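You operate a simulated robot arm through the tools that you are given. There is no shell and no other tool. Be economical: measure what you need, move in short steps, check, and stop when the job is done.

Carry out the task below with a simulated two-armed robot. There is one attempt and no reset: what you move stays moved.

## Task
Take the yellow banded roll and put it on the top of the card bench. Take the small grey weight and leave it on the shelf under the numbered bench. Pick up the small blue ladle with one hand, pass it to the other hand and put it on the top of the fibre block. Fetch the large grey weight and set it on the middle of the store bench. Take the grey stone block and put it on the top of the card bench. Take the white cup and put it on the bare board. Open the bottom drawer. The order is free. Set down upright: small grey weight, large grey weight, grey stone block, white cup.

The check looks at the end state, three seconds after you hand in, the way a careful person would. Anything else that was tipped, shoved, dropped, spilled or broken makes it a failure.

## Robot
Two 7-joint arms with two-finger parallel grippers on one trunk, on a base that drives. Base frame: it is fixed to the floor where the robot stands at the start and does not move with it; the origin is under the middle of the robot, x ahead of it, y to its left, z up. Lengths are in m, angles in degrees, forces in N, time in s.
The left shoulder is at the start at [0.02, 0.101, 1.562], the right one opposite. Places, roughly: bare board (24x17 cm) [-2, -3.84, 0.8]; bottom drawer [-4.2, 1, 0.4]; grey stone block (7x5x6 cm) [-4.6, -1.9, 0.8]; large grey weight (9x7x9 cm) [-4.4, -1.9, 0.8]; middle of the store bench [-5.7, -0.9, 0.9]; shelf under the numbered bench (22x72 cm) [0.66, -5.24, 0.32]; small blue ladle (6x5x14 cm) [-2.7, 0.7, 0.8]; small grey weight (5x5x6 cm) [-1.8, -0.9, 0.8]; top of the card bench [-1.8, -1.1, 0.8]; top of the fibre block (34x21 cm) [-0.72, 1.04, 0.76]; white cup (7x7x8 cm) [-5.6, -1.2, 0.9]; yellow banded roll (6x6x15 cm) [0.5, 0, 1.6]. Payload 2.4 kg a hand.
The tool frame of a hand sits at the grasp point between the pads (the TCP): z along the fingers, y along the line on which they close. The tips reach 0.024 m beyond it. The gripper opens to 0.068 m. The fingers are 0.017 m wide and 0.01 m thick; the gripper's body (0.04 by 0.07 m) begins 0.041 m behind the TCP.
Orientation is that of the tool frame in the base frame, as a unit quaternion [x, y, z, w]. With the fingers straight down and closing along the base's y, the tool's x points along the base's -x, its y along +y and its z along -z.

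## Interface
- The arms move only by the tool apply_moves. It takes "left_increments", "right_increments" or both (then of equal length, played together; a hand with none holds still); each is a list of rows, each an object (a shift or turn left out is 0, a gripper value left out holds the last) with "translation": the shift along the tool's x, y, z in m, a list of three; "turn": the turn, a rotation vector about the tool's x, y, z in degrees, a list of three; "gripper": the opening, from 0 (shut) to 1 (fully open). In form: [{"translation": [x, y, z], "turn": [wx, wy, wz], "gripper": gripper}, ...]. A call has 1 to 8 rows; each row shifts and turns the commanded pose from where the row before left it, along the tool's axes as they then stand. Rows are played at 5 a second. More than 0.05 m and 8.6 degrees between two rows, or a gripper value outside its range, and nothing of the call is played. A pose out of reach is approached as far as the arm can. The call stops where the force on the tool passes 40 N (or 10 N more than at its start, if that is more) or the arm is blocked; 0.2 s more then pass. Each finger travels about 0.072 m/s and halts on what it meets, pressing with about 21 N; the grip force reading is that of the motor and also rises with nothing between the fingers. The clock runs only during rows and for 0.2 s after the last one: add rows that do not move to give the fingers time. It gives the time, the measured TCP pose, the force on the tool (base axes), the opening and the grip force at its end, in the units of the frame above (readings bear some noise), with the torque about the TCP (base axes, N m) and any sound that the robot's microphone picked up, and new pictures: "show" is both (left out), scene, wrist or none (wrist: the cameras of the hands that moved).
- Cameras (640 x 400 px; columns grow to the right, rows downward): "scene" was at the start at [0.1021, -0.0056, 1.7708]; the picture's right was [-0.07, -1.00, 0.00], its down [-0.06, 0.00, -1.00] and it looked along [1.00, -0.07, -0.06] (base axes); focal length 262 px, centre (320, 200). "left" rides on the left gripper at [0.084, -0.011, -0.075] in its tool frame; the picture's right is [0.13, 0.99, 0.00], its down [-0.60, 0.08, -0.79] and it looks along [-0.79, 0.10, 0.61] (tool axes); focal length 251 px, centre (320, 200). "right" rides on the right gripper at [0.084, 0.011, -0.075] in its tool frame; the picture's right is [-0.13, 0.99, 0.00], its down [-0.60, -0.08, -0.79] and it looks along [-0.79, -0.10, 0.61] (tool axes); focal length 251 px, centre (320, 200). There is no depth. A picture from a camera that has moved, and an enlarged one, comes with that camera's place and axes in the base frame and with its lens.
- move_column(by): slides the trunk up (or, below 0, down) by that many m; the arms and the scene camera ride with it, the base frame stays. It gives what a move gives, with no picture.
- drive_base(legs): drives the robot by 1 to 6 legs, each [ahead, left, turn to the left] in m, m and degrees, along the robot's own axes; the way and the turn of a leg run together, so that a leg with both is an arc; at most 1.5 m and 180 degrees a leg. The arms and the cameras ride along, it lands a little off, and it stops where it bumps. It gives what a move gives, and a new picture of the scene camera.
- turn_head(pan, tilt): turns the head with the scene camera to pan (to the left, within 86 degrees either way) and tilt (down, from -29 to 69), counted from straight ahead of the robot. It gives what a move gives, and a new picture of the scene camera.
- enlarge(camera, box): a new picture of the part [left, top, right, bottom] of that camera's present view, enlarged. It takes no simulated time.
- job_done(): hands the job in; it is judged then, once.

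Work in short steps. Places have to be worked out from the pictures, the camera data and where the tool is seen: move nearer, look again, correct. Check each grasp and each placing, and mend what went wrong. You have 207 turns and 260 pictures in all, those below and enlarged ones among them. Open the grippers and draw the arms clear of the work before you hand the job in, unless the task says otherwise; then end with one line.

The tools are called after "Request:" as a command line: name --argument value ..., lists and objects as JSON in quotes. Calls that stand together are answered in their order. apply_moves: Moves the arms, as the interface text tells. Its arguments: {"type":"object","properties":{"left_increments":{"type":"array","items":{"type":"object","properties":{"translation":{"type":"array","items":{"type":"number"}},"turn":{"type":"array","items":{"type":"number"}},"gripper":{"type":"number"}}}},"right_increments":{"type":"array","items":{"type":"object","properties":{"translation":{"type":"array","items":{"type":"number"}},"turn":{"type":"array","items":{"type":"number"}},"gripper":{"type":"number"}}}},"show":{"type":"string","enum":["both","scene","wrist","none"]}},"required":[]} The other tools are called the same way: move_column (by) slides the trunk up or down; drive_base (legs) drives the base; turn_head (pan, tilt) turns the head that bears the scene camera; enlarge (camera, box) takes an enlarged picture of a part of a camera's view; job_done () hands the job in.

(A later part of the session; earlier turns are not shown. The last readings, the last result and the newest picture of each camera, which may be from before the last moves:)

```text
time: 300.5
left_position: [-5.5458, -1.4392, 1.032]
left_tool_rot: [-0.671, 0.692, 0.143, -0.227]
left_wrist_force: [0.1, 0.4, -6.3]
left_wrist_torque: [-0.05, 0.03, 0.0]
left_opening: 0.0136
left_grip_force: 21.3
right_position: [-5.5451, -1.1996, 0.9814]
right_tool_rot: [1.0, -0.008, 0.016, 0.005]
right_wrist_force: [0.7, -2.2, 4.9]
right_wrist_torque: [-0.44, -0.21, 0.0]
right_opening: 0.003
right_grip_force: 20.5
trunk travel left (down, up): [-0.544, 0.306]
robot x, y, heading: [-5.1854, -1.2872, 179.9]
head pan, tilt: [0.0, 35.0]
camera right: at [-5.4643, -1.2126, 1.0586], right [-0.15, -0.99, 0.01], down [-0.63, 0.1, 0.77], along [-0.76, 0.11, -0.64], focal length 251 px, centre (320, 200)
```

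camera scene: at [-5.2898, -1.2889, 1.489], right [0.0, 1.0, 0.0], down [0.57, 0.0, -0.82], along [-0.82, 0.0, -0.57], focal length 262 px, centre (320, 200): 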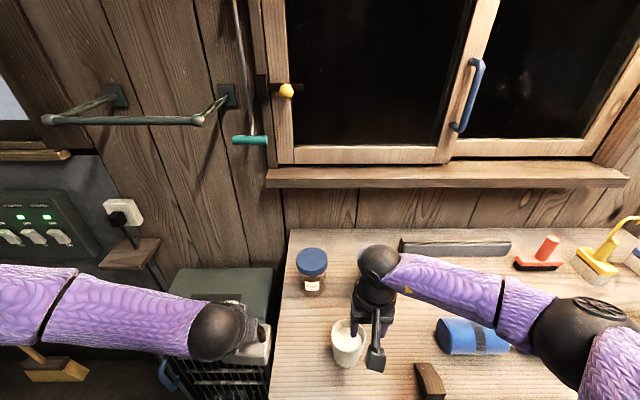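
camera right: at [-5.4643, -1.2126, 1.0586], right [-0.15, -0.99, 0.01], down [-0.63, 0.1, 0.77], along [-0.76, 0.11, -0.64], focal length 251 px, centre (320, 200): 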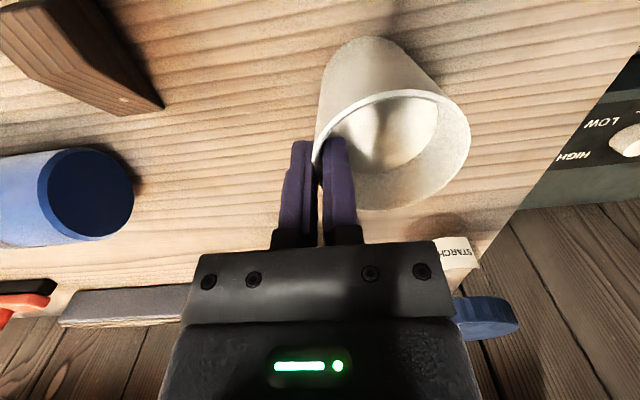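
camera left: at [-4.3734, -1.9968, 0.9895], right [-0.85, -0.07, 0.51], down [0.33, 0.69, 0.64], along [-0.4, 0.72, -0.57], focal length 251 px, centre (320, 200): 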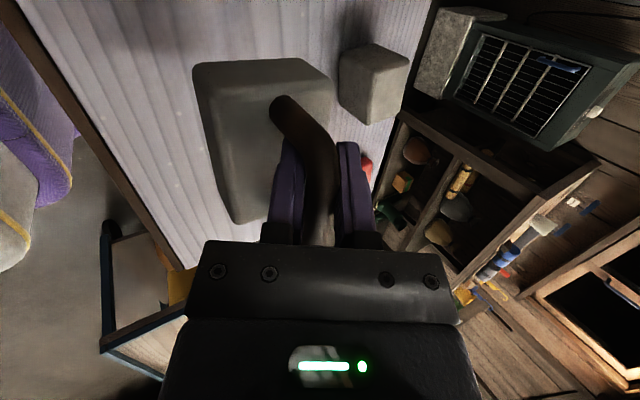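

The rim is pinched (3 mm). I lift the cup straight up.

Request:
apply_moves --right_increments '[{"translation": [0, 0, -0.03]}, {"translation": [0, 0, -0.05]}, {"translation": [0, 0, -0.05]}, {"translation": [0, 0, -0.05]}, {}]' --show "both"

```text
time: 301.7
left_position: [-5.5478, -1.4396, 1.0321]
left_tool_rot: [-0.67, 0.692, 0.143, -0.227]
left_wrist_force: [-1.6, -0.2, -5.5]
left_wrist_torque: [-0.06, 0.01, 0.03]
left_opening: 0.0135
left_grip_force: 20.8
right_position: [-5.55, -1.2001, 1.1579]
right_tool_rot: [1.0, -0.008, 0.015, 0.006]
right_wrist_force: [0.2, 0.0, -0.4]
right_wrist_torque: [-0.01, 0.0, -0.02]
right_opening: 0.0023
right_grip_force: 21.3
trunk travel left (down, up): [-0.544, 0.306]
robot x, y, heading: [-5.1837, -1.2876, 179.9]
head pan, tilt: [0.0, 35.0]
camera scene: at [-5.29, -1.2888, 1.489], right [0.0, 1.0, 0.0], down [0.57, 0.0, -0.82], along [-0.82, 0.0, -0.57], focal length 262 px, centre (320, 200)
camera right: at [-5.469, -1.2124, 1.237], right [-0.15, -0.99, 0.01], down [-0.63, 0.1, 0.77], along [-0.76, 0.11, -0.64], focal length 251 px, centre (320, 200)
```

scene: 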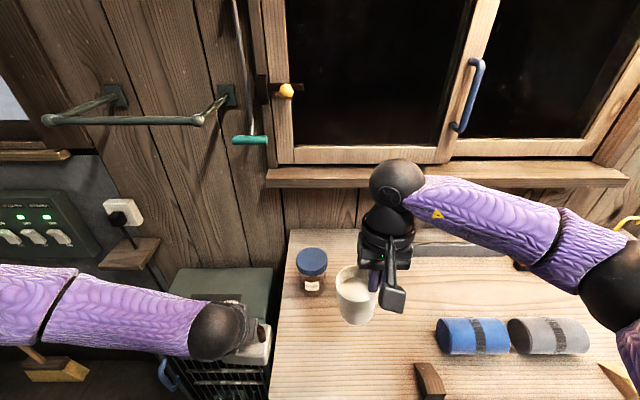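
right: 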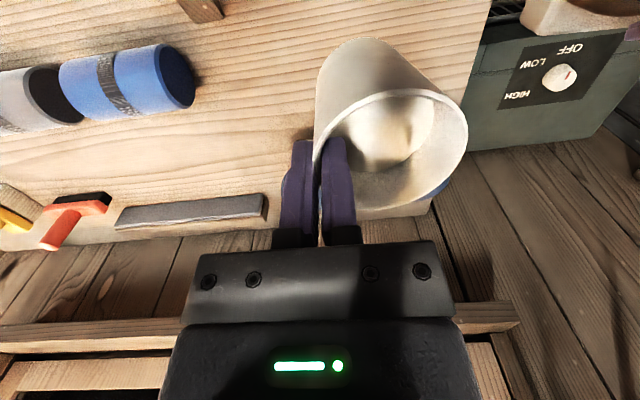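

The cup is up and level. I back off, raise the trunk 10 cm, tuck the right hand up and back, and move right to bring the weight opposite the bench middle.

Request:
drive_base --legs '[[-0.4, 0, 0], [0, -0.535, 0]]'

Request:
move_column --by 0.1

Request:
apply_moves --right_increments '[{"translation": [0.03, -0.03, -0.02]}, {"translation": [0.04, -0.02, -0.02]}, {"translation": [0.04, 0, -0.02]}, {"translation": [0.03, 0, -0.03]}, {}]' --show "both"

```text
time: 306.9
left_position: [-5.1548, -0.9005, 1.0319]
left_tool_rot: [-0.673, 0.689, 0.143, -0.227]
left_wrist_force: [0.2, 0.4, -6.3]
left_wrist_torque: [-0.08, 0.02, 0.0]
left_opening: 0.0135
left_grip_force: 21.3
right_position: [-5.1588, -0.6631, 1.1589]
right_tool_rot: [1.0, -0.003, 0.016, 0.005]
right_wrist_force: [0.6, 0.1, -1.5]
right_wrist_torque: [-0.02, -0.01, 0.01]
right_opening: 0.0026
right_grip_force: 21.2
trunk travel left (down, up): [-0.544, 0.306]
robot x, y, heading: [-4.7939, -0.7526, -180.0]
head pan, tilt: [0.0, 35.0]
camera scene: at [-4.8986, -0.7496, 1.489], right [-0.01, 1.0, 0.0], down [0.57, 0.0, -0.82], along [-0.82, -0.01, -0.57], focal length 262 px, centre (320, 200)
```

scene: 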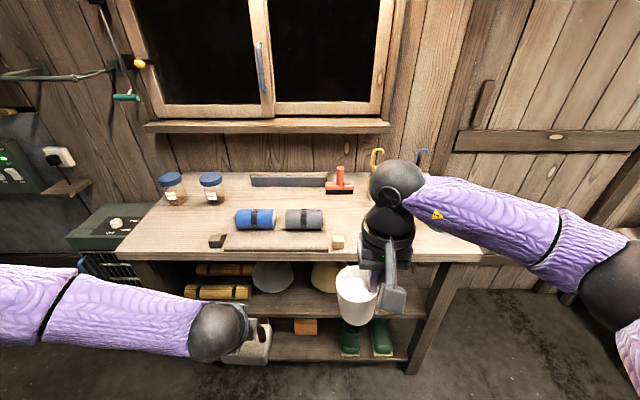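

```text
time: 308.2
left_position: [-5.1539, -0.9013, 1.1311]
left_tool_rot: [-0.674, 0.689, 0.142, -0.227]
left_wrist_force: [0.1, 0.4, -5.3]
left_wrist_torque: [-0.04, 0.03, -0.04]
left_opening: 0.0137
left_grip_force: 20.9
right_position: [-5.1588, -0.6627, 1.2579]
right_tool_rot: [1.0, -0.003, 0.018, 0.006]
right_wrist_force: [0.2, 0.3, -1.7]
right_wrist_torque: [0.03, 0.0, 0.01]
right_opening: 0.0027
right_grip_force: 21.6
trunk travel left (down, up): [-0.644, 0.206]
robot x, y, heading: [-4.7947, -0.7502, -179.8]
head pan, tilt: [0.0, 35.0]
```

```text
time: 309.4
left_position: [-5.1541, -0.9029, 1.1313]
left_tool_rot: [-0.673, 0.689, 0.142, -0.227]
left_wrist_force: [0.5, 0.3, -5.1]
left_wrist_torque: [-0.04, 0.02, 0.02]
left_opening: 0.0135
left_grip_force: 21.1
right_position: [-5.0228, -0.6114, 1.3518]
right_tool_rot: [1.0, -0.003, 0.016, 0.005]
right_wrist_force: [0.4, -0.1, -1.0]
right_wrist_torque: [0.0, 0.0, -0.01]
right_opening: 0.0022
right_grip_force: 21.1
trunk travel left (down, up): [-0.644, 0.206]
robot x, y, heading: [-4.7929, -0.7443, -179.6]
head pan, tilt: [0.0, 35.0]
camera scene: at [-4.8943, -0.75, 1.5891], right [-0.01, 1.0, 0.0], down [0.57, 0.0, -0.82], along [-0.82, -0.01, -0.57], focal length 262 px, centre (320, 200)
camera right: at [-4.9423, -0.6237, 1.4291], right [-0.14, -0.99, 0.0], down [-0.63, 0.09, 0.77], along [-0.76, 0.1, -0.64], focal length 251 px, centre (320, 200)
```

scene: 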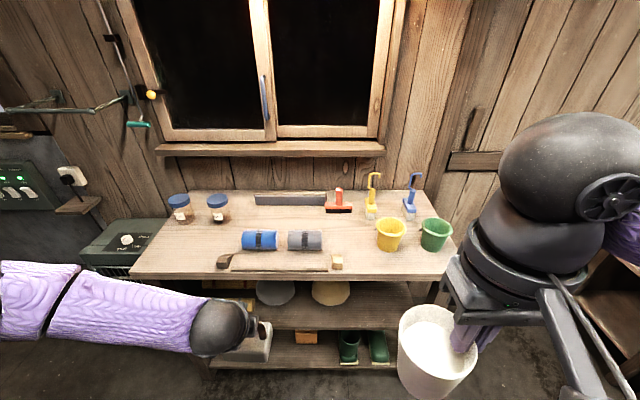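
right: 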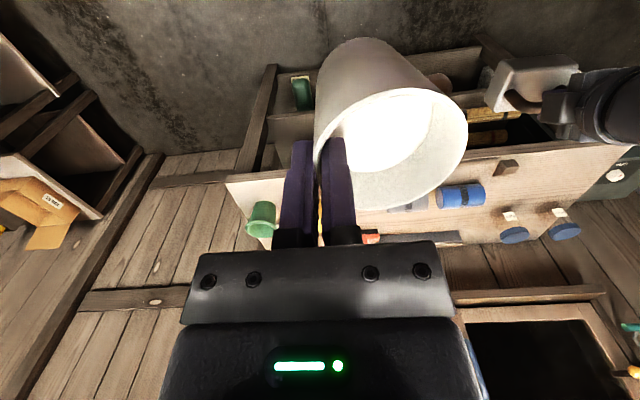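

I drive ahead 0.42 toward the bench with a 2 cm right shift, then extend the left arm over the rolls.

Request:
drive_base --legs '[[0.42, -0.02, 0]]'

Request:
apply_moves --left_increments '[{"translation": [0, 0.034, 0.02]}, {"translation": [0, 0.034, 0.02]}, {"translation": [0, 0.034, 0.02]}, {"translation": [0, 0.034, 0.02]}, {}]' --show "scene"

```text
time: 312.0
left_position: [-5.573, -0.8874, 1.1307]
left_tool_rot: [-0.674, 0.689, 0.142, -0.228]
left_wrist_force: [0.1, -0.8, -5.5]
left_wrist_torque: [-0.08, 0.02, 0.02]
left_opening: 0.0134
left_grip_force: 20.7
right_position: [-5.4419, -0.5966, 1.3507]
right_tool_rot: [1.0, -0.002, 0.018, 0.005]
right_wrist_force: [0.2, 0.3, -1.3]
right_wrist_torque: [0.03, -0.01, 0.0]
right_opening: 0.0024
right_grip_force: 21.3
trunk travel left (down, up): [-0.644, 0.206]
robot x, y, heading: [-5.2122, -0.7328, -179.3]
head pan, tilt: [0.0, 35.0]
camera scene: at [-5.3135, -0.7335, 1.5891], right [-0.01, 1.0, 0.0], down [0.57, 0.01, -0.82], along [-0.82, -0.01, -0.57], focal length 262 px, centre (320, 200)
```

scene: 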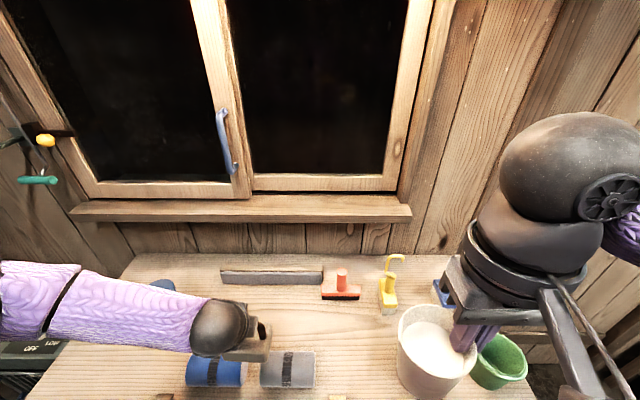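

```text
time: 313.2
left_position: [-5.6531, -0.8777, 1.1223]
left_tool_rot: [-0.675, 0.686, 0.145, -0.23]
left_wrist_force: [0.6, 0.6, -6.2]
left_wrist_torque: [-0.06, -0.01, 0.03]
left_opening: 0.0136
left_grip_force: 21.0
left hand out of reach, approached as far as the arm can: row 3, 4
right_position: [-5.4418, -0.5969, 1.3511]
right_tool_rot: [1.0, -0.003, 0.017, 0.005]
right_wrist_force: [0.8, 0.4, -1.6]
right_wrist_torque: [0.0, -0.01, 0.02]
right_opening: 0.0022
right_grip_force: 20.8
trunk travel left (down, up): [-0.644, 0.206]
robot x, y, heading: [-5.2126, -0.7364, -179.6]
head pan, tilt: [0.0, 35.0]
camera scene: at [-5.3126, -0.7338, 1.5892], right [-0.01, 1.0, 0.0], down [0.57, 0.01, -0.82], along [-0.82, -0.01, -0.57], focal length 262 px, centre (320, 200)
```

scene: 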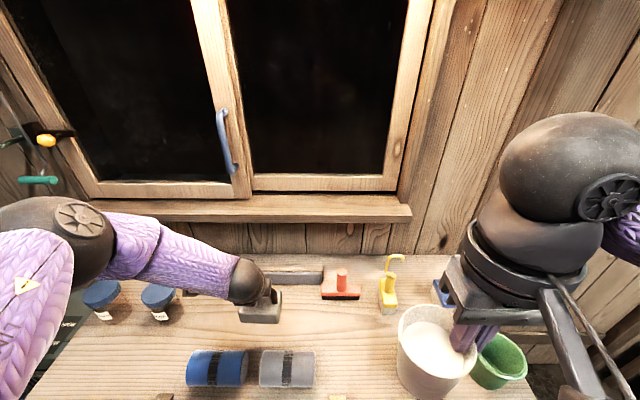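

The weight is past the rolls but I want 5 cm more depth; I nudge the base ahead 5 cm.

Request:
drive_base --legs '[[0.05, 0, 0]]'

Request:
apply_moves --left_increments '[{}]' --show "wrist"

```text
time: 314.1
left_position: [-5.7065, -0.878, 1.1208]
left_tool_rot: [-0.675, 0.687, 0.144, -0.228]
left_wrist_force: [-0.1, -0.1, -6.1]
left_wrist_torque: [-0.05, 0.01, 0.01]
left_opening: 0.0139
left_grip_force: 20.7
right_position: [-5.4944, -0.5973, 1.3506]
right_tool_rot: [1.0, -0.003, 0.018, 0.005]
right_wrist_force: [-0.6, 0.2, -1.0]
right_wrist_torque: [0.04, -0.02, -0.02]
right_opening: 0.0023
right_grip_force: 20.8
trunk travel left (down, up): [-0.644, 0.206]
robot x, y, heading: [-5.2637, -0.7331, -179.4]
head pan, tilt: [0.0, 35.0]
camera scene: at [-5.3662, -0.734, 1.589], right [-0.01, 1.0, 0.0], down [0.58, 0.01, -0.82], along [-0.82, -0.01, -0.58], focal length 262 px, centre (320, 200)
```

scene: 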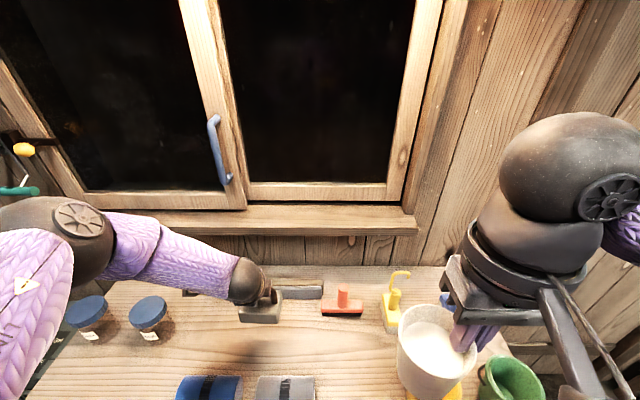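

```text
time: 314.5
left_position: [-5.7047, -0.8786, 1.1203]
left_tool_rot: [-0.675, 0.687, 0.144, -0.229]
left_wrist_force: [0.0, 0.0, -5.5]
left_wrist_torque: [-0.05, 0.0, 0.0]
left_opening: 0.0137
left_grip_force: 20.6
right_position: [-5.4939, -0.5954, 1.3506]
right_tool_rot: [1.0, -0.002, 0.018, 0.006]
right_wrist_force: [-0.6, 0.7, -2.6]
right_wrist_torque: [0.0, -0.03, -0.01]
right_opening: 0.0022
right_grip_force: 21.3
trunk travel left (down, up): [-0.644, 0.206]
robot x, y, heading: [-5.2643, -0.733, -179.3]
head pan, tilt: [0.0, 35.0]
camera left: at [-5.6552, -0.9547, 1.1887], right [-0.85, -0.08, 0.52], down [0.33, 0.69, 0.64], along [-0.41, 0.72, -0.56], focal length 251 px, centre (320, 200)
```

left: 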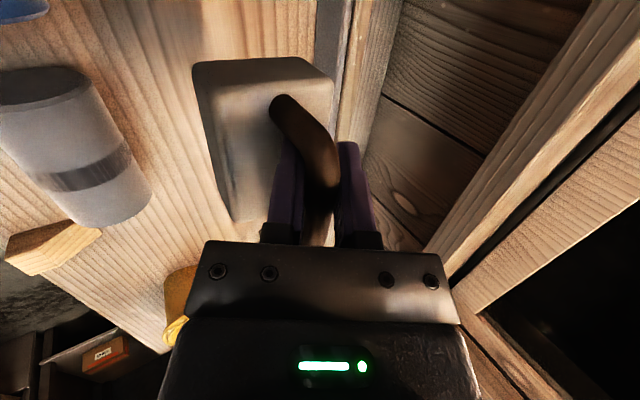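

Good spot: free bench below, rolls clear. I lower the trunk 11 cm, then in small steps.

Request:
move_column --by -0.115

Request:
move_column --by -0.008

Request:
apply_moves --left_increments '[{}]' --show "both"

```text
time: 315.9
left_position: [-5.7041, -0.8775, 1.0056]
left_tool_rot: [-0.675, 0.686, 0.145, -0.23]
left_wrist_force: [-0.8, 0.7, -5.1]
left_wrist_torque: [-0.06, 0.03, 0.01]
left_opening: 0.0136
left_grip_force: 21.2
right_position: [-5.4935, -0.5957, 1.2361]
right_tool_rot: [1.0, -0.003, 0.016, 0.005]
right_wrist_force: [0.2, 0.2, -1.3]
right_wrist_torque: [0.04, 0.01, -0.02]
right_opening: 0.0023
right_grip_force: 20.6
trunk travel left (down, up): [-0.529, 0.321]
robot x, y, heading: [-5.2631, -0.7344, -179.7]
head pan, tilt: [0.0, 35.0]
```

```text
time: 316.5
left_position: [-5.7027, -0.8788, 0.9974]
left_tool_rot: [-0.674, 0.686, 0.145, -0.23]
left_wrist_force: [0.1, 0.1, -5.1]
left_wrist_torque: [-0.07, 0.04, 0.02]
left_opening: 0.0134
left_grip_force: 20.6
right_position: [-5.4934, -0.5958, 1.2285]
right_tool_rot: [1.0, -0.003, 0.016, 0.005]
right_wrist_force: [-0.3, -0.2, -1.2]
right_wrist_torque: [0.06, 0.0, 0.01]
right_opening: 0.0021
right_grip_force: 20.7
trunk travel left (down, up): [-0.521, 0.329]
robot x, y, heading: [-5.2625, -0.7335, -179.5]
head pan, tilt: [0.0, 35.0]
```

```text
time: 316.9
left_position: [-5.7038, -0.8776, 0.9976]
left_tool_rot: [-0.674, 0.687, 0.144, -0.229]
left_wrist_force: [0.1, 0.2, -5.4]
left_wrist_torque: [-0.05, 0.03, -0.02]
left_opening: 0.0134
left_grip_force: 21.0
right_position: [-5.4932, -0.5963, 1.2285]
right_tool_rot: [1.0, -0.003, 0.017, 0.006]
right_wrist_force: [-0.3, 0.1, -0.9]
right_wrist_torque: [0.03, -0.01, 0.02]
right_opening: 0.0022
right_grip_force: 21.0
trunk travel left (down, up): [-0.521, 0.329]
robot x, y, heading: [-5.2628, -0.7352, -179.2]
head pan, tilt: [0.0, 35.0]
camera scene: at [-5.3701, -0.734, 1.466], right [-0.01, 1.0, 0.0], down [0.57, 0.01, -0.82], along [-0.82, -0.01, -0.57], focal length 262 px, centre (320, 200)
camera left: at [-5.655, -0.9547, 1.0661], right [-0.85, -0.08, 0.52], down [0.33, 0.69, 0.64], along [-0.41, 0.72, -0.56], focal length 251 px, centre (320, 200)
```

scene: 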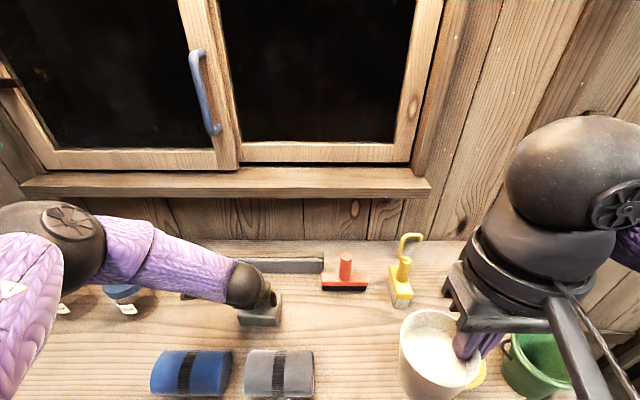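
left: 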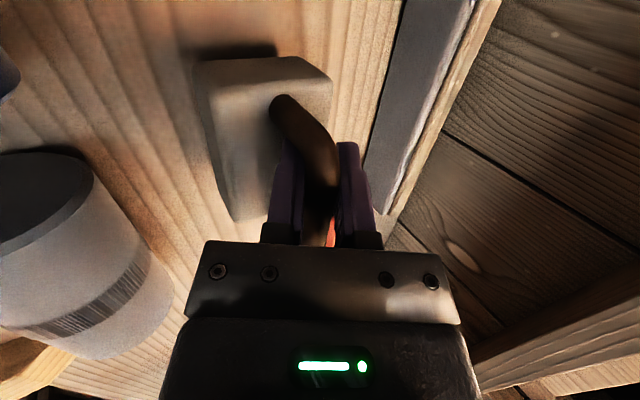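

No contact yet; a bit lower in 6 mm steps.

Request:
move_column --by -0.006

Request:
move_column --by -0.005

Request:
move_column --by -0.005

```text
time: 317.5
left_position: [-5.7035, -0.8785, 0.9922]
left_tool_rot: [-0.675, 0.687, 0.145, -0.229]
left_wrist_force: [-0.1, -0.4, -5.4]
left_wrist_torque: [-0.07, 0.03, -0.02]
left_opening: 0.0134
left_grip_force: 21.1
right_position: [-5.4939, -0.5968, 1.2212]
right_tool_rot: [1.0, -0.003, 0.017, 0.005]
right_wrist_force: [-0.8, -0.9, -1.3]
right_wrist_torque: [0.06, -0.03, 0.0]
right_opening: 0.0021
right_grip_force: 20.9
trunk travel left (down, up): [-0.515, 0.335]
robot x, y, heading: [-5.2628, -0.73, -179.2]
head pan, tilt: [0.0, 35.0]
```

```text
time: 318.0
left_position: [-5.7027, -0.8786, 0.9867]
left_tool_rot: [-0.675, 0.687, 0.145, -0.229]
left_wrist_force: [0.7, -1.0, -5.7]
left_wrist_torque: [-0.02, 0.02, 0.02]
left_opening: 0.0137
left_grip_force: 20.6
right_position: [-5.4933, -0.5965, 1.2172]
right_tool_rot: [1.0, -0.003, 0.017, 0.005]
right_wrist_force: [0.6, -0.4, -1.3]
right_wrist_torque: [0.03, 0.0, 0.01]
right_opening: 0.0023
right_grip_force: 20.8
trunk travel left (down, up): [-0.51, 0.34]
robot x, y, heading: [-5.263, -0.7325, -179.6]
head pan, tilt: [0.0, 35.0]
```

```text
time: 318.6
left_position: [-5.704, -0.8781, 0.9817]
left_tool_rot: [-0.675, 0.686, 0.143, -0.229]
left_wrist_force: [-1.1, 0.0, -5.5]
left_wrist_torque: [-0.08, 0.02, 0.01]
left_opening: 0.0135
left_grip_force: 20.7
right_position: [-5.4926, -0.5956, 1.2127]
right_tool_rot: [1.0, -0.003, 0.018, 0.006]
right_wrist_force: [0.7, 0.2, -1.2]
right_wrist_torque: [0.04, -0.03, -0.01]
right_opening: 0.0022
right_grip_force: 21.0
trunk travel left (down, up): [-0.505, 0.345]
robot x, y, heading: [-5.2638, -0.7322, -179.5]
head pan, tilt: [0.0, 35.0]
```

Request:
move_column --by -0.006

Request:
move_column --by -0.006

Request:
apply_moves --left_increments '[{}]' --show "wrist"

```text
time: 319.1
left_position: [-5.703, -0.8778, 0.9763]
left_tool_rot: [-0.674, 0.687, 0.145, -0.23]
left_wrist_force: [-0.5, -0.3, -5.5]
left_wrist_torque: [-0.06, 0.03, -0.02]
left_opening: 0.0135
left_grip_force: 20.9
right_position: [-5.4937, -0.5964, 1.2069]
right_tool_rot: [1.0, -0.003, 0.017, 0.005]
right_wrist_force: [0.9, 1.1, -0.9]
right_wrist_torque: [0.03, 0.0, -0.01]
right_opening: 0.0022
right_grip_force: 20.8
trunk travel left (down, up): [-0.499, 0.351]
robot x, y, heading: [-5.2643, -0.7359, -179.5]
head pan, tilt: [0.0, 35.0]
```

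```text
time: 319.6
left_position: [-5.7043, -0.8781, 0.9734]
left_tool_rot: [-0.674, 0.685, 0.146, -0.233]
left_wrist_force: [-4.5, -4.2, 22.2]
left_wrist_torque: [0.05, -0.05, 0.02]
left_opening: 0.0137
left_grip_force: 20.5
right_position: [-5.4919, -0.5966, 1.2014]
right_tool_rot: [1.0, -0.002, 0.017, 0.006]
right_wrist_force: [0.6, 0.3, -0.6]
right_wrist_torque: [-0.02, 0.03, 0.01]
right_opening: 0.0022
right_grip_force: 20.9
trunk travel left (down, up): [-0.493, 0.357]
robot x, y, heading: [-5.259, -0.7321, -179.3]
head pan, tilt: [0.0, 35.0]
```

```text
time: 320.1
left_position: [-5.7035, -0.8782, 0.9723]
left_tool_rot: [-0.675, 0.686, 0.146, -0.232]
left_wrist_force: [-12.5, -4.1, 28.2]
left_wrist_torque: [0.1, -0.06, 0.09]
left_opening: 0.0139
left_grip_force: 21.0
right_position: [-5.4939, -0.5964, 1.1998]
right_tool_rot: [1.0, -0.003, 0.016, 0.006]
right_wrist_force: [-0.3, 0.1, -1.0]
right_wrist_torque: [0.0, 0.01, 0.03]
right_opening: 0.0022
right_grip_force: 20.8
trunk travel left (down, up): [-0.493, 0.357]
robot x, y, heading: [-5.2639, -0.7346, -179.5]
head pan, tilt: [0.0, 35.0]
camera left: at [-5.6556, -0.9547, 1.0395], right [-0.85, -0.08, 0.52], down [0.33, 0.69, 0.64], along [-0.41, 0.72, -0.56], focal length 251 px, centre (320, 200)
```

left: 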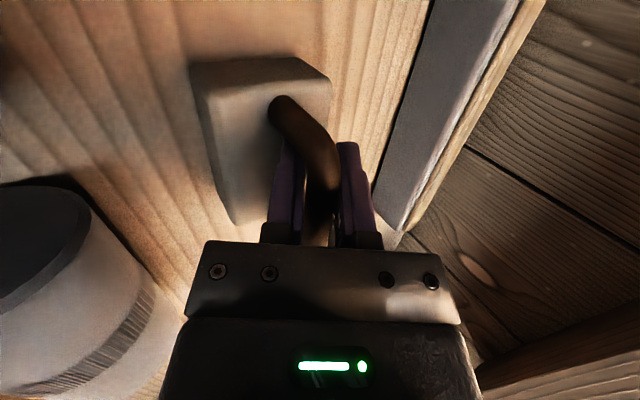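

Contact made. I release with a narrow opening and withdraw along the finger line.

Request:
apply_moves --left_increments '[{"gripper": 0.5}, {}, {"translation": [0, 0, -0.02]}, {"translation": [0, 0, -0.03]}, {"translation": [0, 0, -0.04]}, {"translation": [0, 0, -0.04]}, {}]' --show "both"

```text
time: 321.6
left_position: [-5.6357, -0.8618, 1.0824]
left_tool_rot: [-0.675, 0.686, 0.144, -0.23]
left_wrist_force: [-0.2, 0.0, 0.3]
left_wrist_torque: [-0.02, -0.02, -0.02]
left_opening: 0.034
left_grip_force: 0.0
right_position: [-5.493, -0.5958, 1.1999]
right_tool_rot: [1.0, -0.003, 0.017, 0.006]
right_wrist_force: [0.7, 0.8, -0.7]
right_wrist_torque: [0.03, 0.01, -0.04]
right_opening: 0.0024
right_grip_force: 21.0
trunk travel left (down, up): [-0.493, 0.357]
robot x, y, heading: [-5.2606, -0.735, -179.3]
head pan, tilt: [0.0, 35.0]
camera scene: at [-5.3721, -0.7339, 1.4379], right [-0.01, 1.0, 0.0], down [0.57, 0.01, -0.82], along [-0.82, -0.01, -0.57], focal length 262 px, centre (320, 200)
camera left: at [-5.5877, -0.9384, 1.1484], right [-0.85, -0.08, 0.52], down [0.33, 0.69, 0.64], along [-0.41, 0.72, -0.56], focal length 251 px, centre (320, 200)
```

scene: 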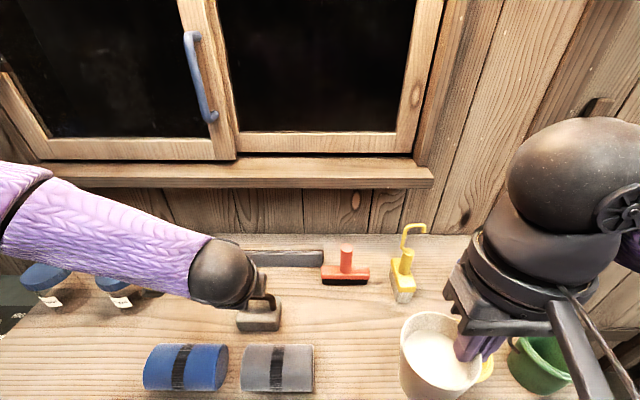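
left: 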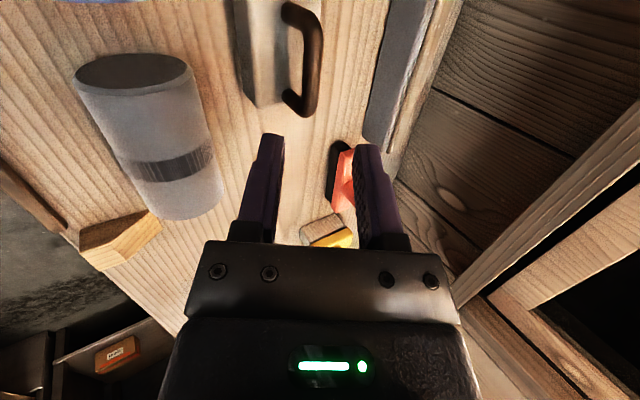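

The weight stands upright mid-bench. I raise the trunk, back away and restore the left hand to straight-down.

Request:
move_column --by 0.18

Request:
drive_base --legs '[[-0.5, 0, 0], [0, -0.66, 0], [-1.5, 0, 0]]'

Request:
apply_moves --left_increments '[{"turn": [0, 0, -8.5], "gripper": 1}, {"turn": [0, 0, -8.5]}, {"turn": [0, 0, -8.5]}, {"turn": [0, 0, -8.5]}, {"turn": [0, 0, -8.5]}, {"turn": [0, 0, -8.5]}, {"turn": [0, 0, -8.5]}, {"turn": [0, 0, -8.5]}]' --show "none"

Request:
apply_moves --left_increments '[{"turn": [0, 0, -8.5]}, {"turn": [0, 0, -8.5]}, {"turn": [0, 0, -5]}, {"turn": [0, 8.5, 0]}, {"turn": [0, 8.5, 0]}, {"turn": [0, 8.5, 0]}, {"turn": [0, 4, 0]}]' --show "none"

```text
time: 323.6
left_position: [-5.6376, -0.8632, 1.2602]
left_tool_rot: [-0.674, 0.687, 0.145, -0.23]
left_wrist_force: [0.9, -0.2, -0.2]
left_wrist_torque: [-0.03, -0.04, -0.03]
left_opening: 0.034
left_grip_force: 0.0
right_position: [-5.4933, -0.5965, 1.3805]
right_tool_rot: [1.0, -0.003, 0.016, 0.006]
right_wrist_force: [0.6, 0.4, 0.0]
right_wrist_torque: [0.02, 0.0, -0.01]
right_opening: 0.0024
right_grip_force: 21.0
trunk travel left (down, up): [-0.673, 0.177]
robot x, y, heading: [-5.2632, -0.7318, -179.5]
head pan, tilt: [0.0, 35.0]
```

```text
time: 336.8
left_position: [-3.657, -0.1975, 1.2614]
left_tool_rot: [-0.678, 0.682, 0.144, -0.231]
left_wrist_force: [-0.2, 0.3, -0.6]
left_wrist_torque: [0.0, -0.01, 0.02]
left_opening: 0.0338
left_grip_force: 0.0
right_position: [-3.5168, 0.0707, 1.3807]
right_tool_rot: [1.0, 0.004, 0.017, 0.005]
right_wrist_force: [-0.3, 0.8, -0.8]
right_wrist_torque: [0.02, -0.01, -0.01]
right_opening: 0.0024
right_grip_force: 21.2
trunk travel left (down, up): [-0.673, 0.177]
robot x, y, heading: [-3.2869, -0.0601, -178.6]
head pan, tilt: [0.0, 35.0]
camera scene: at [-3.3842, -0.0645, 1.6182], right [-0.02, 1.0, 0.0], down [0.57, 0.01, -0.82], along [-0.82, -0.02, -0.57], focal length 262 px, centre (320, 200)
```

scene: 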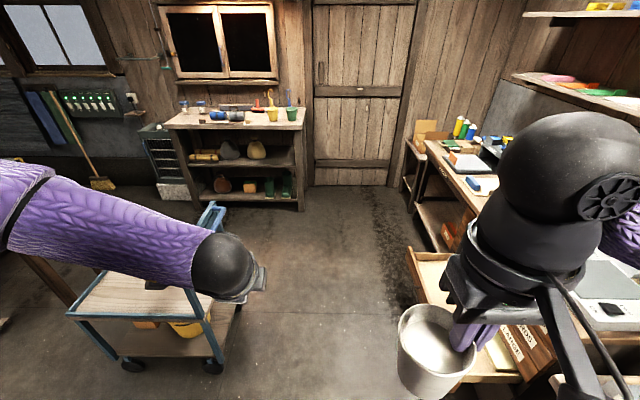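

```text
time: 338.6
left_position: [-3.6572, -0.1987, 1.2614]
left_tool_rot: [0.945, -0.183, -0.248, 0.111]
left_wrist_force: [-1.6, -0.5, -0.1]
left_wrist_torque: [-0.02, 0.02, 0.01]
left_opening: 0.0682
left_grip_force: 0.0
right_position: [-3.5164, 0.071, 1.3794]
right_tool_rot: [1.0, 0.004, 0.017, 0.005]
right_wrist_force: [0.9, 0.6, -1.1]
right_wrist_torque: [0.01, -0.02, 0.06]
right_opening: 0.0024
right_grip_force: 21.2
trunk travel left (down, up): [-0.673, 0.177]
robot x, y, heading: [-3.2826, -0.0653, -178.9]
head pan, tilt: [0.0, 35.0]
```

```text
time: 340.1
left_position: [-3.6577, -0.1975, 1.2604]
left_tool_rot: [0.998, 0.014, -0.009, 0.06]
left_wrist_force: [-0.3, -0.7, 0.7]
left_wrist_torque: [-0.05, 0.04, -0.02]
left_opening: 0.068
left_grip_force: 0.0
right_position: [-3.5161, 0.0715, 1.3803]
right_tool_rot: [1.0, 0.004, 0.016, 0.006]
right_wrist_force: [-0.2, -0.5, -1.1]
right_wrist_torque: [0.04, -0.02, -0.04]
right_opening: 0.0022
right_grip_force: 20.9
trunk travel left (down, up): [-0.673, 0.177]
robot x, y, heading: [-3.2822, -0.0622, -178.8]
head pan, tilt: [0.0, 35.0]
```

The left hand is nearly straight; I fix its 7° lean, then drive back to the table's east side for the stone block.

Request:
apply_moves --left_increments '[{"turn": [7, 0, 0]}, {"turn": [0, -1, -1.5]}]' --show "none"

Request:
drive_base --legs '[[0, 0, -1.2], [0, 1.0, 0], [0, 0.72, 0], [0.55, 0, 0]]'

Request:
move_column --by -0.35

Request:
apply_moves --left_increments '[{}]' --show "wrist"

```text
time: 340.8
left_position: [-3.6578, -0.1984, 1.2617]
left_tool_rot: [0.999, 0.027, -0.022, -0.001]
left_wrist_force: [0.2, -0.5, 0.0]
left_wrist_torque: [-0.02, 0.01, 0.0]
left_opening: 0.068
left_grip_force: 0.1
right_position: [-3.516, 0.0721, 1.3804]
right_tool_rot: [1.0, 0.005, 0.017, 0.005]
right_wrist_force: [0.7, -0.6, -2.1]
right_wrist_torque: [0.06, 0.0, 0.01]
right_opening: 0.0022
right_grip_force: 20.9
trunk travel left (down, up): [-0.673, 0.177]
robot x, y, heading: [-3.2834, -0.0637, -178.8]
head pan, tilt: [0.0, 35.0]
```

```text
time: 352.6
left_position: [-4.2075, -1.9098, 1.2611]
left_tool_rot: [1.0, 0.012, -0.02, -0.001]
left_wrist_force: [0.4, 0.0, 0.3]
left_wrist_torque: [-0.01, -0.02, 0.02]
left_opening: 0.0679
left_grip_force: 0.2
right_position: [-4.0603, -1.6446, 1.3787]
right_tool_rot: [1.0, -0.01, 0.016, 0.006]
right_wrist_force: [-0.3, 0.1, -0.8]
right_wrist_torque: [0.04, 0.01, 0.02]
right_opening: 0.0024
right_grip_force: 21.0
trunk travel left (down, up): [-0.673, 0.177]
robot x, y, heading: [-3.8286, -1.7878, 179.6]
head pan, tilt: [0.0, 35.0]
camera scene: at [-3.9315, -1.7847, 1.6182], right [0.01, 1.0, 0.0], down [0.57, 0.0, -0.82], along [-0.82, 0.0, -0.57], focal length 262 px, centre (320, 200)
```

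scene: 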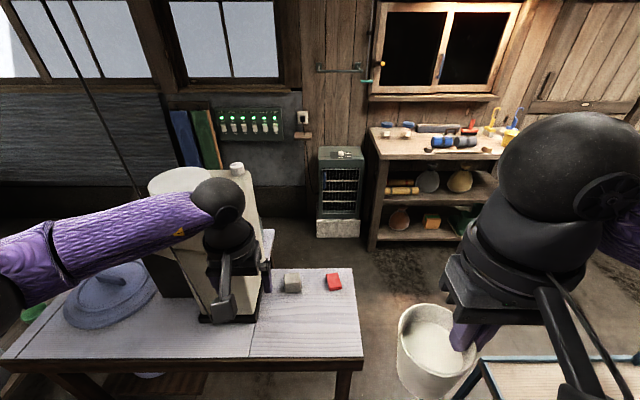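

```text
time: 356.0
left_position: [-4.2073, -1.9118, 0.9105]
left_tool_rot: [1.0, 0.013, -0.02, -0.001]
left_wrist_force: [0.4, 0.5, -0.7]
left_wrist_torque: [0.02, 0.01, 0.02]
left_opening: 0.068
left_grip_force: 0.0
right_position: [-4.0589, -1.6454, 1.0301]
right_tool_rot: [1.0, -0.009, 0.016, 0.005]
right_wrist_force: [0.2, -0.2, -0.3]
right_wrist_torque: [0.04, -0.01, 0.01]
right_opening: 0.0026
right_grip_force: 21.4
trunk travel left (down, up): [-0.323, 0.527]
robot x, y, heading: [-3.8306, -1.7871, 179.7]
head pan, tilt: [0.0, 35.0]
```

```text
time: 356.4
left_position: [-4.2061, -1.9106, 0.9115]
left_tool_rot: [1.0, 0.012, -0.02, -0.001]
left_wrist_force: [-0.7, 0.2, -0.4]
left_wrist_torque: [0.01, 0.0, 0.01]
left_opening: 0.0679
left_grip_force: 0.1
right_position: [-4.0582, -1.6456, 1.0304]
right_tool_rot: [1.0, -0.01, 0.017, 0.006]
right_wrist_force: [0.3, -0.6, -1.5]
right_wrist_torque: [0.01, -0.01, 0.0]
right_opening: 0.0022
right_grip_force: 21.0
trunk travel left (down, up): [-0.323, 0.527]
robot x, y, heading: [-3.8292, -1.7881, 179.8]
head pan, tilt: [0.0, 35.0]
camera left: at [-4.1202, -1.8986, 0.9818], right [0.15, -0.99, -0.01], down [-0.57, -0.09, 0.82], along [-0.81, -0.12, -0.58], focal length 251 px, centre (320, 200)
```

left: 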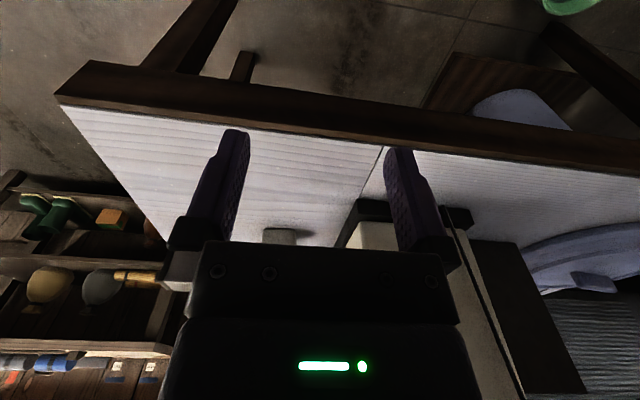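

The block is at (-4.594, -1.894), top about 0.785, with the grey device 8+ cm further left. I drive ahead 0.27 and check from the wrist.

Request:
drive_base --legs '[[0.27, 0, 0]]'

Request:
apply_moves --left_increments '[{"translation": [-0.04, -0.01, 0]}, {"translation": [-0.035, -0.005, 0]}, {}]' --show "both"

```text
time: 358.5
left_position: [-4.4664, -1.9087, 0.9134]
left_tool_rot: [1.0, 0.013, -0.02, 0.001]
left_wrist_force: [-0.1, 0.2, 1.3]
left_wrist_torque: [-0.01, 0.02, 0.01]
left_opening: 0.068
left_grip_force: 0.1
right_position: [-4.3235, -1.6442, 1.0322]
right_tool_rot: [1.0, -0.005, 0.014, 0.006]
right_wrist_force: [0.3, 0.4, -0.8]
right_wrist_torque: [0.03, 0.02, -0.02]
right_opening: 0.0021
right_grip_force: 20.9
trunk travel left (down, up): [-0.323, 0.527]
robot x, y, heading: [-4.0987, -1.7834, -179.9]
head pan, tilt: [0.0, 35.0]
stopped in leg 1: the robot was blocked; the commanded pose is now the measured one
camera scene: at [-4.225, -1.7824, 1.2676], right [0.0, 1.0, 0.0], down [0.57, 0.0, -0.82], along [-0.82, 0.0, -0.57], focal length 262 px, centre (320, 200)
```

scene: 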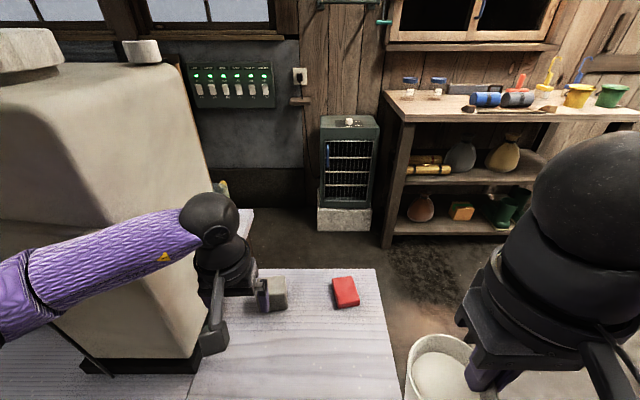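

```text
time: 359.3
left_position: [-4.5401, -1.9039, 0.9087]
left_tool_rot: [1.0, 0.013, -0.016, 0.004]
left_wrist_force: [1.3, 0.1, -0.5]
left_wrist_torque: [-0.02, 0.07, 0.01]
left_opening: 0.0679
left_grip_force: 0.1
right_position: [-4.3449, -1.6513, 1.0211]
right_tool_rot: [0.999, 0.013, 0.028, 0.006]
right_wrist_force: [2.6, 0.8, 0.0]
right_wrist_torque: [-0.05, 0.11, 0.03]
right_opening: 0.0024
right_grip_force: 20.5
trunk travel left (down, up): [-0.323, 0.527]
robot x, y, heading: [-4.0914, -1.7947, -177.6]
head pan, tilt: [0.0, 35.0]
stopped in row 3 (left hand): the arm was blocked; the commanded pose is now the measured one
camera scene: at [-4.1991, -1.7817, 1.2709], right [-0.04, 1.0, -0.01], down [0.56, 0.01, -0.83], along [-0.83, -0.04, -0.56], focal length 262 px, centre (320, 200)
camera left: at [-4.4544, -1.8918, 0.9804], right [0.15, -0.99, 0.0], down [-0.58, -0.09, 0.81], along [-0.8, -0.13, -0.58], focal length 251 px, centre (320, 200)
```

scene: 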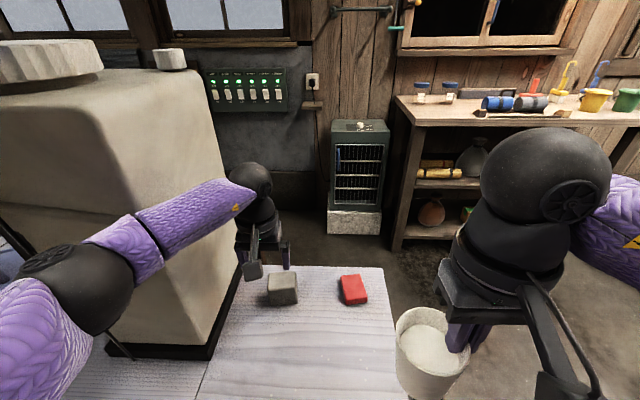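
left: 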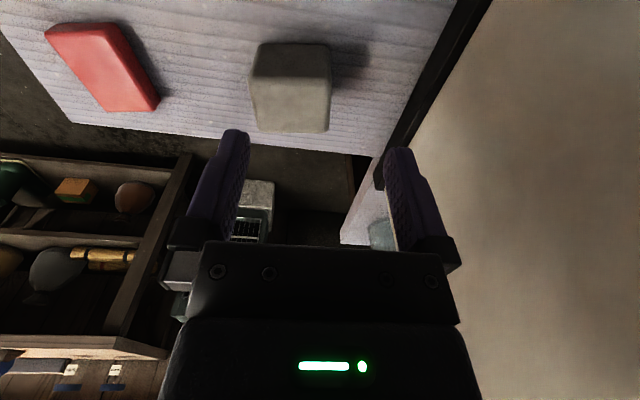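

The left elbow touched the grey device's flank, so I retract at once (the device has not moved). Also I now see the block is 7 cm along y and 5 cm along x, so it must be gripped along x: best from the north side, facing south.

Request:
apply_moves --left_increments '[{"translation": [0.03, 0, -0.02]}, {"translation": [0.04, 0, -0.02]}, {"translation": [0.04, 0, -0.02]}, {"translation": [0.03, 0, -0.03]}]' --show "none"

Request:
drive_base --legs '[[-0.3, 0, 0], [-0.48, 0, -2]]'

```text
time: 360.3
left_position: [-4.4104, -1.9157, 0.9922]
left_tool_rot: [1.0, 0.017, -0.013, -0.001]
left_wrist_force: [-0.5, -0.1, -0.2]
left_wrist_torque: [0.03, -0.03, -0.02]
left_opening: 0.0681
left_grip_force: 0.1
right_position: [-4.3525, -1.6628, 1.022]
right_tool_rot: [1.0, 0.012, 0.029, 0.002]
right_wrist_force: [-0.3, 0.9, -0.7]
right_wrist_torque: [0.0, 0.02, 0.0]
right_opening: 0.0021
right_grip_force: 20.9
trunk travel left (down, up): [-0.323, 0.527]
robot x, y, heading: [-4.1008, -1.7936, -177.8]
head pan, tilt: [0.0, 35.0]
```

```text
time: 364.8
left_position: [-3.6403, -1.8824, 0.9918]
left_tool_rot: [1.0, 0.0, -0.012, -0.001]
left_wrist_force: [1.0, -0.4, -0.2]
left_wrist_torque: [-0.03, -0.02, -0.01]
left_opening: 0.0679
left_grip_force: 0.0
right_position: [-3.5729, -1.6327, 1.0217]
right_tool_rot: [1.0, -0.003, 0.029, 0.002]
right_wrist_force: [0.1, -0.4, -1.5]
right_wrist_torque: [0.01, 0.0, -0.01]
right_opening: 0.0023
right_grip_force: 21.1
trunk travel left (down, up): [-0.323, 0.527]
robot x, y, heading: [-3.3231, -1.7734, -179.5]
head pan, tilt: [0.0, 35.0]
camera scene: at [-3.4534, -1.7711, 1.2667], right [-0.01, 1.0, 0.0], down [0.57, 0.0, -0.82], along [-0.82, -0.01, -0.57], focal length 262 px, centre (320, 200)
```

scene: 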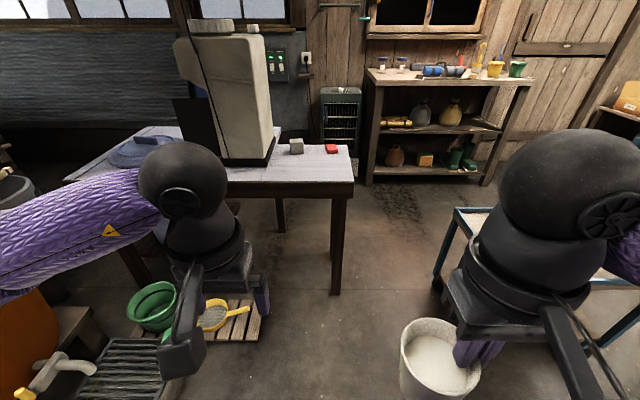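

Everything there is intact. I raise the trunk and drive round the trolley to the north side of the table, facing south.

Request:
move_column --by 0.2

Request:
drive_base --legs '[[0, -1.0, 0], [0, -0.7, 0], [1.5, 0, 0], [0, 0, 90], [0.85, 0, 0]]'

```text
time: 367.0
left_position: [-3.6391, -1.8807, 1.1913]
left_tool_rot: [1.0, 0.001, -0.012, -0.001]
left_wrist_force: [0.3, 0.3, 0.0]
left_wrist_torque: [0.0, 0.0, -0.02]
left_opening: 0.068
left_grip_force: 0.1
right_position: [-3.5741, -1.633, 1.2227]
right_tool_rot: [1.0, -0.004, 0.03, 0.002]
right_wrist_force: [0.0, -0.4, -1.2]
right_wrist_torque: [0.03, 0.0, 0.01]
right_opening: 0.0023
right_grip_force: 20.8
trunk travel left (down, up): [-0.523, 0.327]
robot x, y, heading: [-3.3252, -1.7731, -179.3]
head pan, tilt: [0.0, 35.0]
```

```text
time: 390.6
left_position: [-4.7213, -1.2508, 1.1919]
left_tool_rot: [0.713, 0.701, -0.01, 0.007]
left_wrist_force: [0.2, -0.7, 0.0]
left_wrist_torque: [0.02, -0.01, 0.0]
left_opening: 0.0679
left_grip_force: 0.0
right_position: [-4.9695, -1.1808, 1.2225]
right_tool_rot: [0.715, 0.698, 0.022, -0.019]
right_wrist_force: [0.3, 0.2, -0.5]
right_wrist_torque: [0.02, 0.04, -0.02]
right_opening: 0.0026
right_grip_force: 21.1
trunk travel left (down, up): [-0.523, 0.327]
robot x, y, heading: [-4.8243, -0.9267, -90.2]
head pan, tilt: [0.0, 35.0]
camera scene: at [-4.8264, -1.0367, 1.468], right [-1.0, 0.01, 0.0], down [0.0, 0.57, -0.82], along [-0.01, -0.82, -0.57], focal length 262 px, centre (320, 200)
```

scene: 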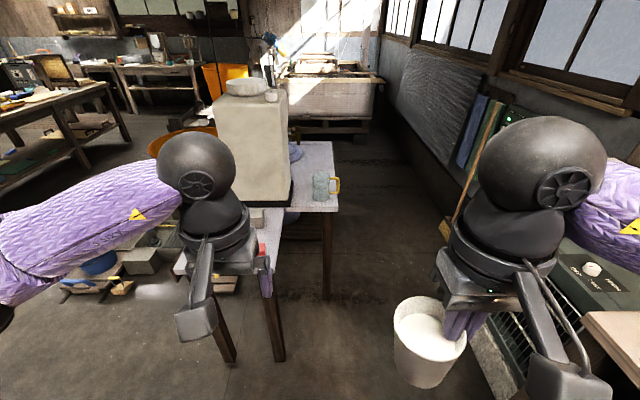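

I shift left (east) to line the left hand up with the block, go ahead, and lower the trunk.

Request:
drive_base --legs '[[0.2, 0.14, 0], [0.25, 0, 0]]'

Request:
move_column --by -0.25

Request:
apply_moves --left_increments '[{}]' --show "wrist"

```text
time: 393.8
left_position: [-4.5904, -1.7025, 1.193]
left_tool_rot: [0.714, 0.7, -0.01, 0.007]
left_wrist_force: [-0.9, -0.2, 0.8]
left_wrist_torque: [0.02, 0.0, 0.02]
left_opening: 0.0679
left_grip_force: 0.0
right_position: [-4.8379, -1.631, 1.2216]
right_tool_rot: [0.716, 0.698, 0.023, -0.019]
right_wrist_force: [-0.3, 0.6, -0.9]
right_wrist_torque: [0.04, 0.05, 0.01]
right_opening: 0.0022
right_grip_force: 21.3
trunk travel left (down, up): [-0.523, 0.327]
robot x, y, heading: [-4.691, -1.3831, -90.7]
head pan, tilt: [0.0, 35.0]
camera scene: at [-4.6947, -1.4882, 1.4679], right [-1.0, 0.01, 0.0], down [0.01, 0.57, -0.82], along [-0.01, -0.82, -0.57], focal length 262 px, centre (320, 200)
```

scene: 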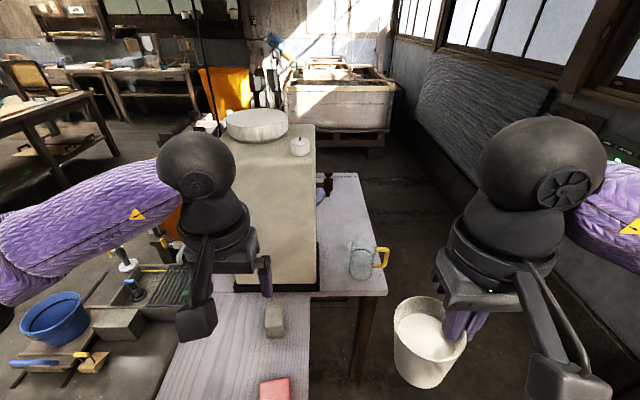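

```text
time: 396.4
left_position: [-4.5895, -1.7013, 0.9413]
left_tool_rot: [0.714, 0.7, -0.01, 0.007]
left_wrist_force: [-0.6, 0.3, -0.3]
left_wrist_torque: [-0.01, 0.01, 0.04]
left_opening: 0.0679
left_grip_force: 0.1
right_position: [-4.8372, -1.6283, 0.9727]
right_tool_rot: [0.716, 0.697, 0.023, -0.02]
right_wrist_force: [0.0, 0.4, -1.4]
right_wrist_torque: [0.01, 0.03, 0.0]
right_opening: 0.0021
right_grip_force: 21.0
trunk travel left (down, up): [-0.273, 0.577]
robot x, y, heading: [-4.6944, -1.3821, -90.6]
head pan, tilt: [0.0, 35.0]
```

```text
time: 396.8
left_position: [-4.5901, -1.7016, 0.9414]
left_tool_rot: [0.714, 0.7, -0.011, 0.007]
left_wrist_force: [-0.9, -0.6, -0.4]
left_wrist_torque: [0.0, -0.01, -0.01]
left_opening: 0.068
left_grip_force: 0.0
right_position: [-4.8373, -1.6294, 0.9716]
right_tool_rot: [0.716, 0.698, 0.023, -0.02]
right_wrist_force: [-0.1, -0.3, -0.9]
right_wrist_torque: [-0.01, 0.04, 0.0]
right_opening: 0.0023
right_grip_force: 21.0
trunk travel left (down, up): [-0.273, 0.577]
robot x, y, heading: [-4.6926, -1.3793, -90.8]
head pan, tilt: [0.0, 35.0]
camera left: at [-4.5986, -1.6164, 1.0136], right [0.99, 0.11, -0.01], down [0.07, -0.59, 0.81], along [0.08, -0.8, -0.59], focal length 251 px, centre (320, 200)
```

left: 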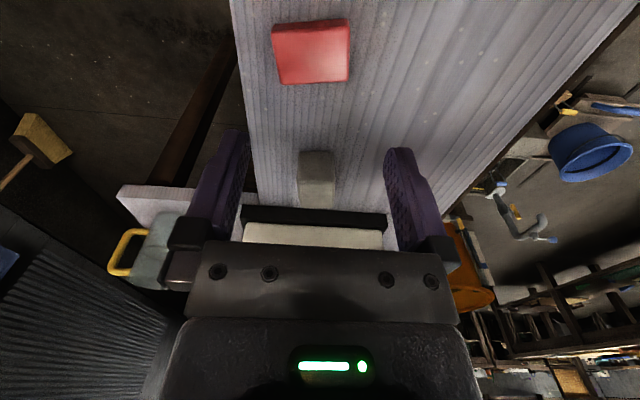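

The block is at (-4.576, -1.898) and shows its 5 cm side along x. I nudge ahead 6 cm and extend the arm over it.

Request:
drive_base --legs '[[0.06, 0, 0]]'

Request:
apply_moves --left_increments '[{"translation": [-0.04, 0.012, 0]}, {"translation": [-0.045, 0, 0]}, {"translation": [-0.04, 0, 0]}, {}]' --show "wrist"

```text
time: 397.7
left_position: [-4.5895, -1.7597, 0.9421]
left_tool_rot: [0.714, 0.7, -0.011, 0.007]
left_wrist_force: [0.7, -0.8, 0.1]
left_wrist_torque: [-0.03, -0.03, 0.05]
left_opening: 0.0679
left_grip_force: 0.1
right_position: [-4.8364, -1.6903, 0.9712]
right_tool_rot: [0.716, 0.698, 0.022, -0.02]
right_wrist_force: [0.3, 0.5, -1.1]
right_wrist_torque: [-0.01, 0.03, 0.0]
right_opening: 0.0022
right_grip_force: 20.6
trunk travel left (down, up): [-0.273, 0.577]
robot x, y, heading: [-4.6923, -1.4398, -90.7]
head pan, tilt: [0.0, 35.0]
camera scene: at [-4.6956, -1.583, 1.2161], right [-1.0, 0.01, 0.0], down [0.01, 0.57, -0.82], along [-0.01, -0.82, -0.57], focal length 262 px, centre (320, 200)
```

scene: 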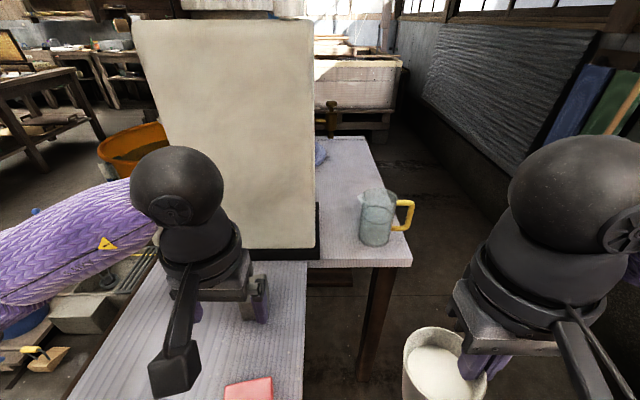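

```text
time: 398.7
left_position: [-4.5785, -1.8873, 0.9429]
left_tool_rot: [0.715, 0.699, -0.009, 0.007]
left_wrist_force: [0.8, 0.7, 0.5]
left_wrist_torque: [-0.02, 0.0, 0.02]
left_opening: 0.068
left_grip_force: 0.0
right_position: [-4.8374, -1.6897, 0.9717]
right_tool_rot: [0.716, 0.697, 0.022, -0.02]
right_wrist_force: [-0.5, 0.8, -1.8]
right_wrist_torque: [0.01, 0.02, -0.01]
right_opening: 0.0021
right_grip_force: 21.2
trunk travel left (down, up): [-0.273, 0.577]
robot x, y, heading: [-4.6928, -1.439, -90.5]
head pan, tilt: [0.0, 35.0]
camera left: at [-4.5882, -1.8019, 1.0145], right [0.99, 0.11, -0.01], down [0.07, -0.59, 0.81], along [0.08, -0.8, -0.59], focal length 251 px, centre (320, 200)
```

left: 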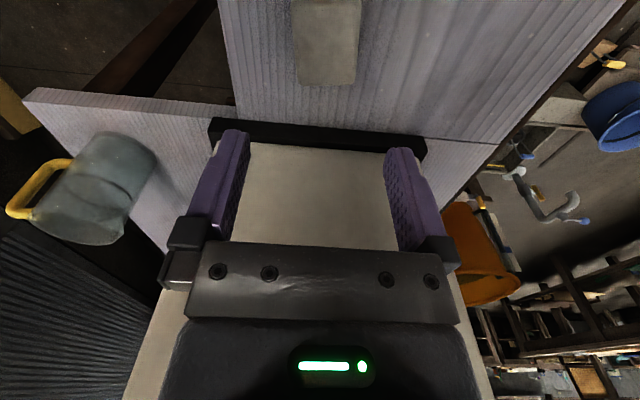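

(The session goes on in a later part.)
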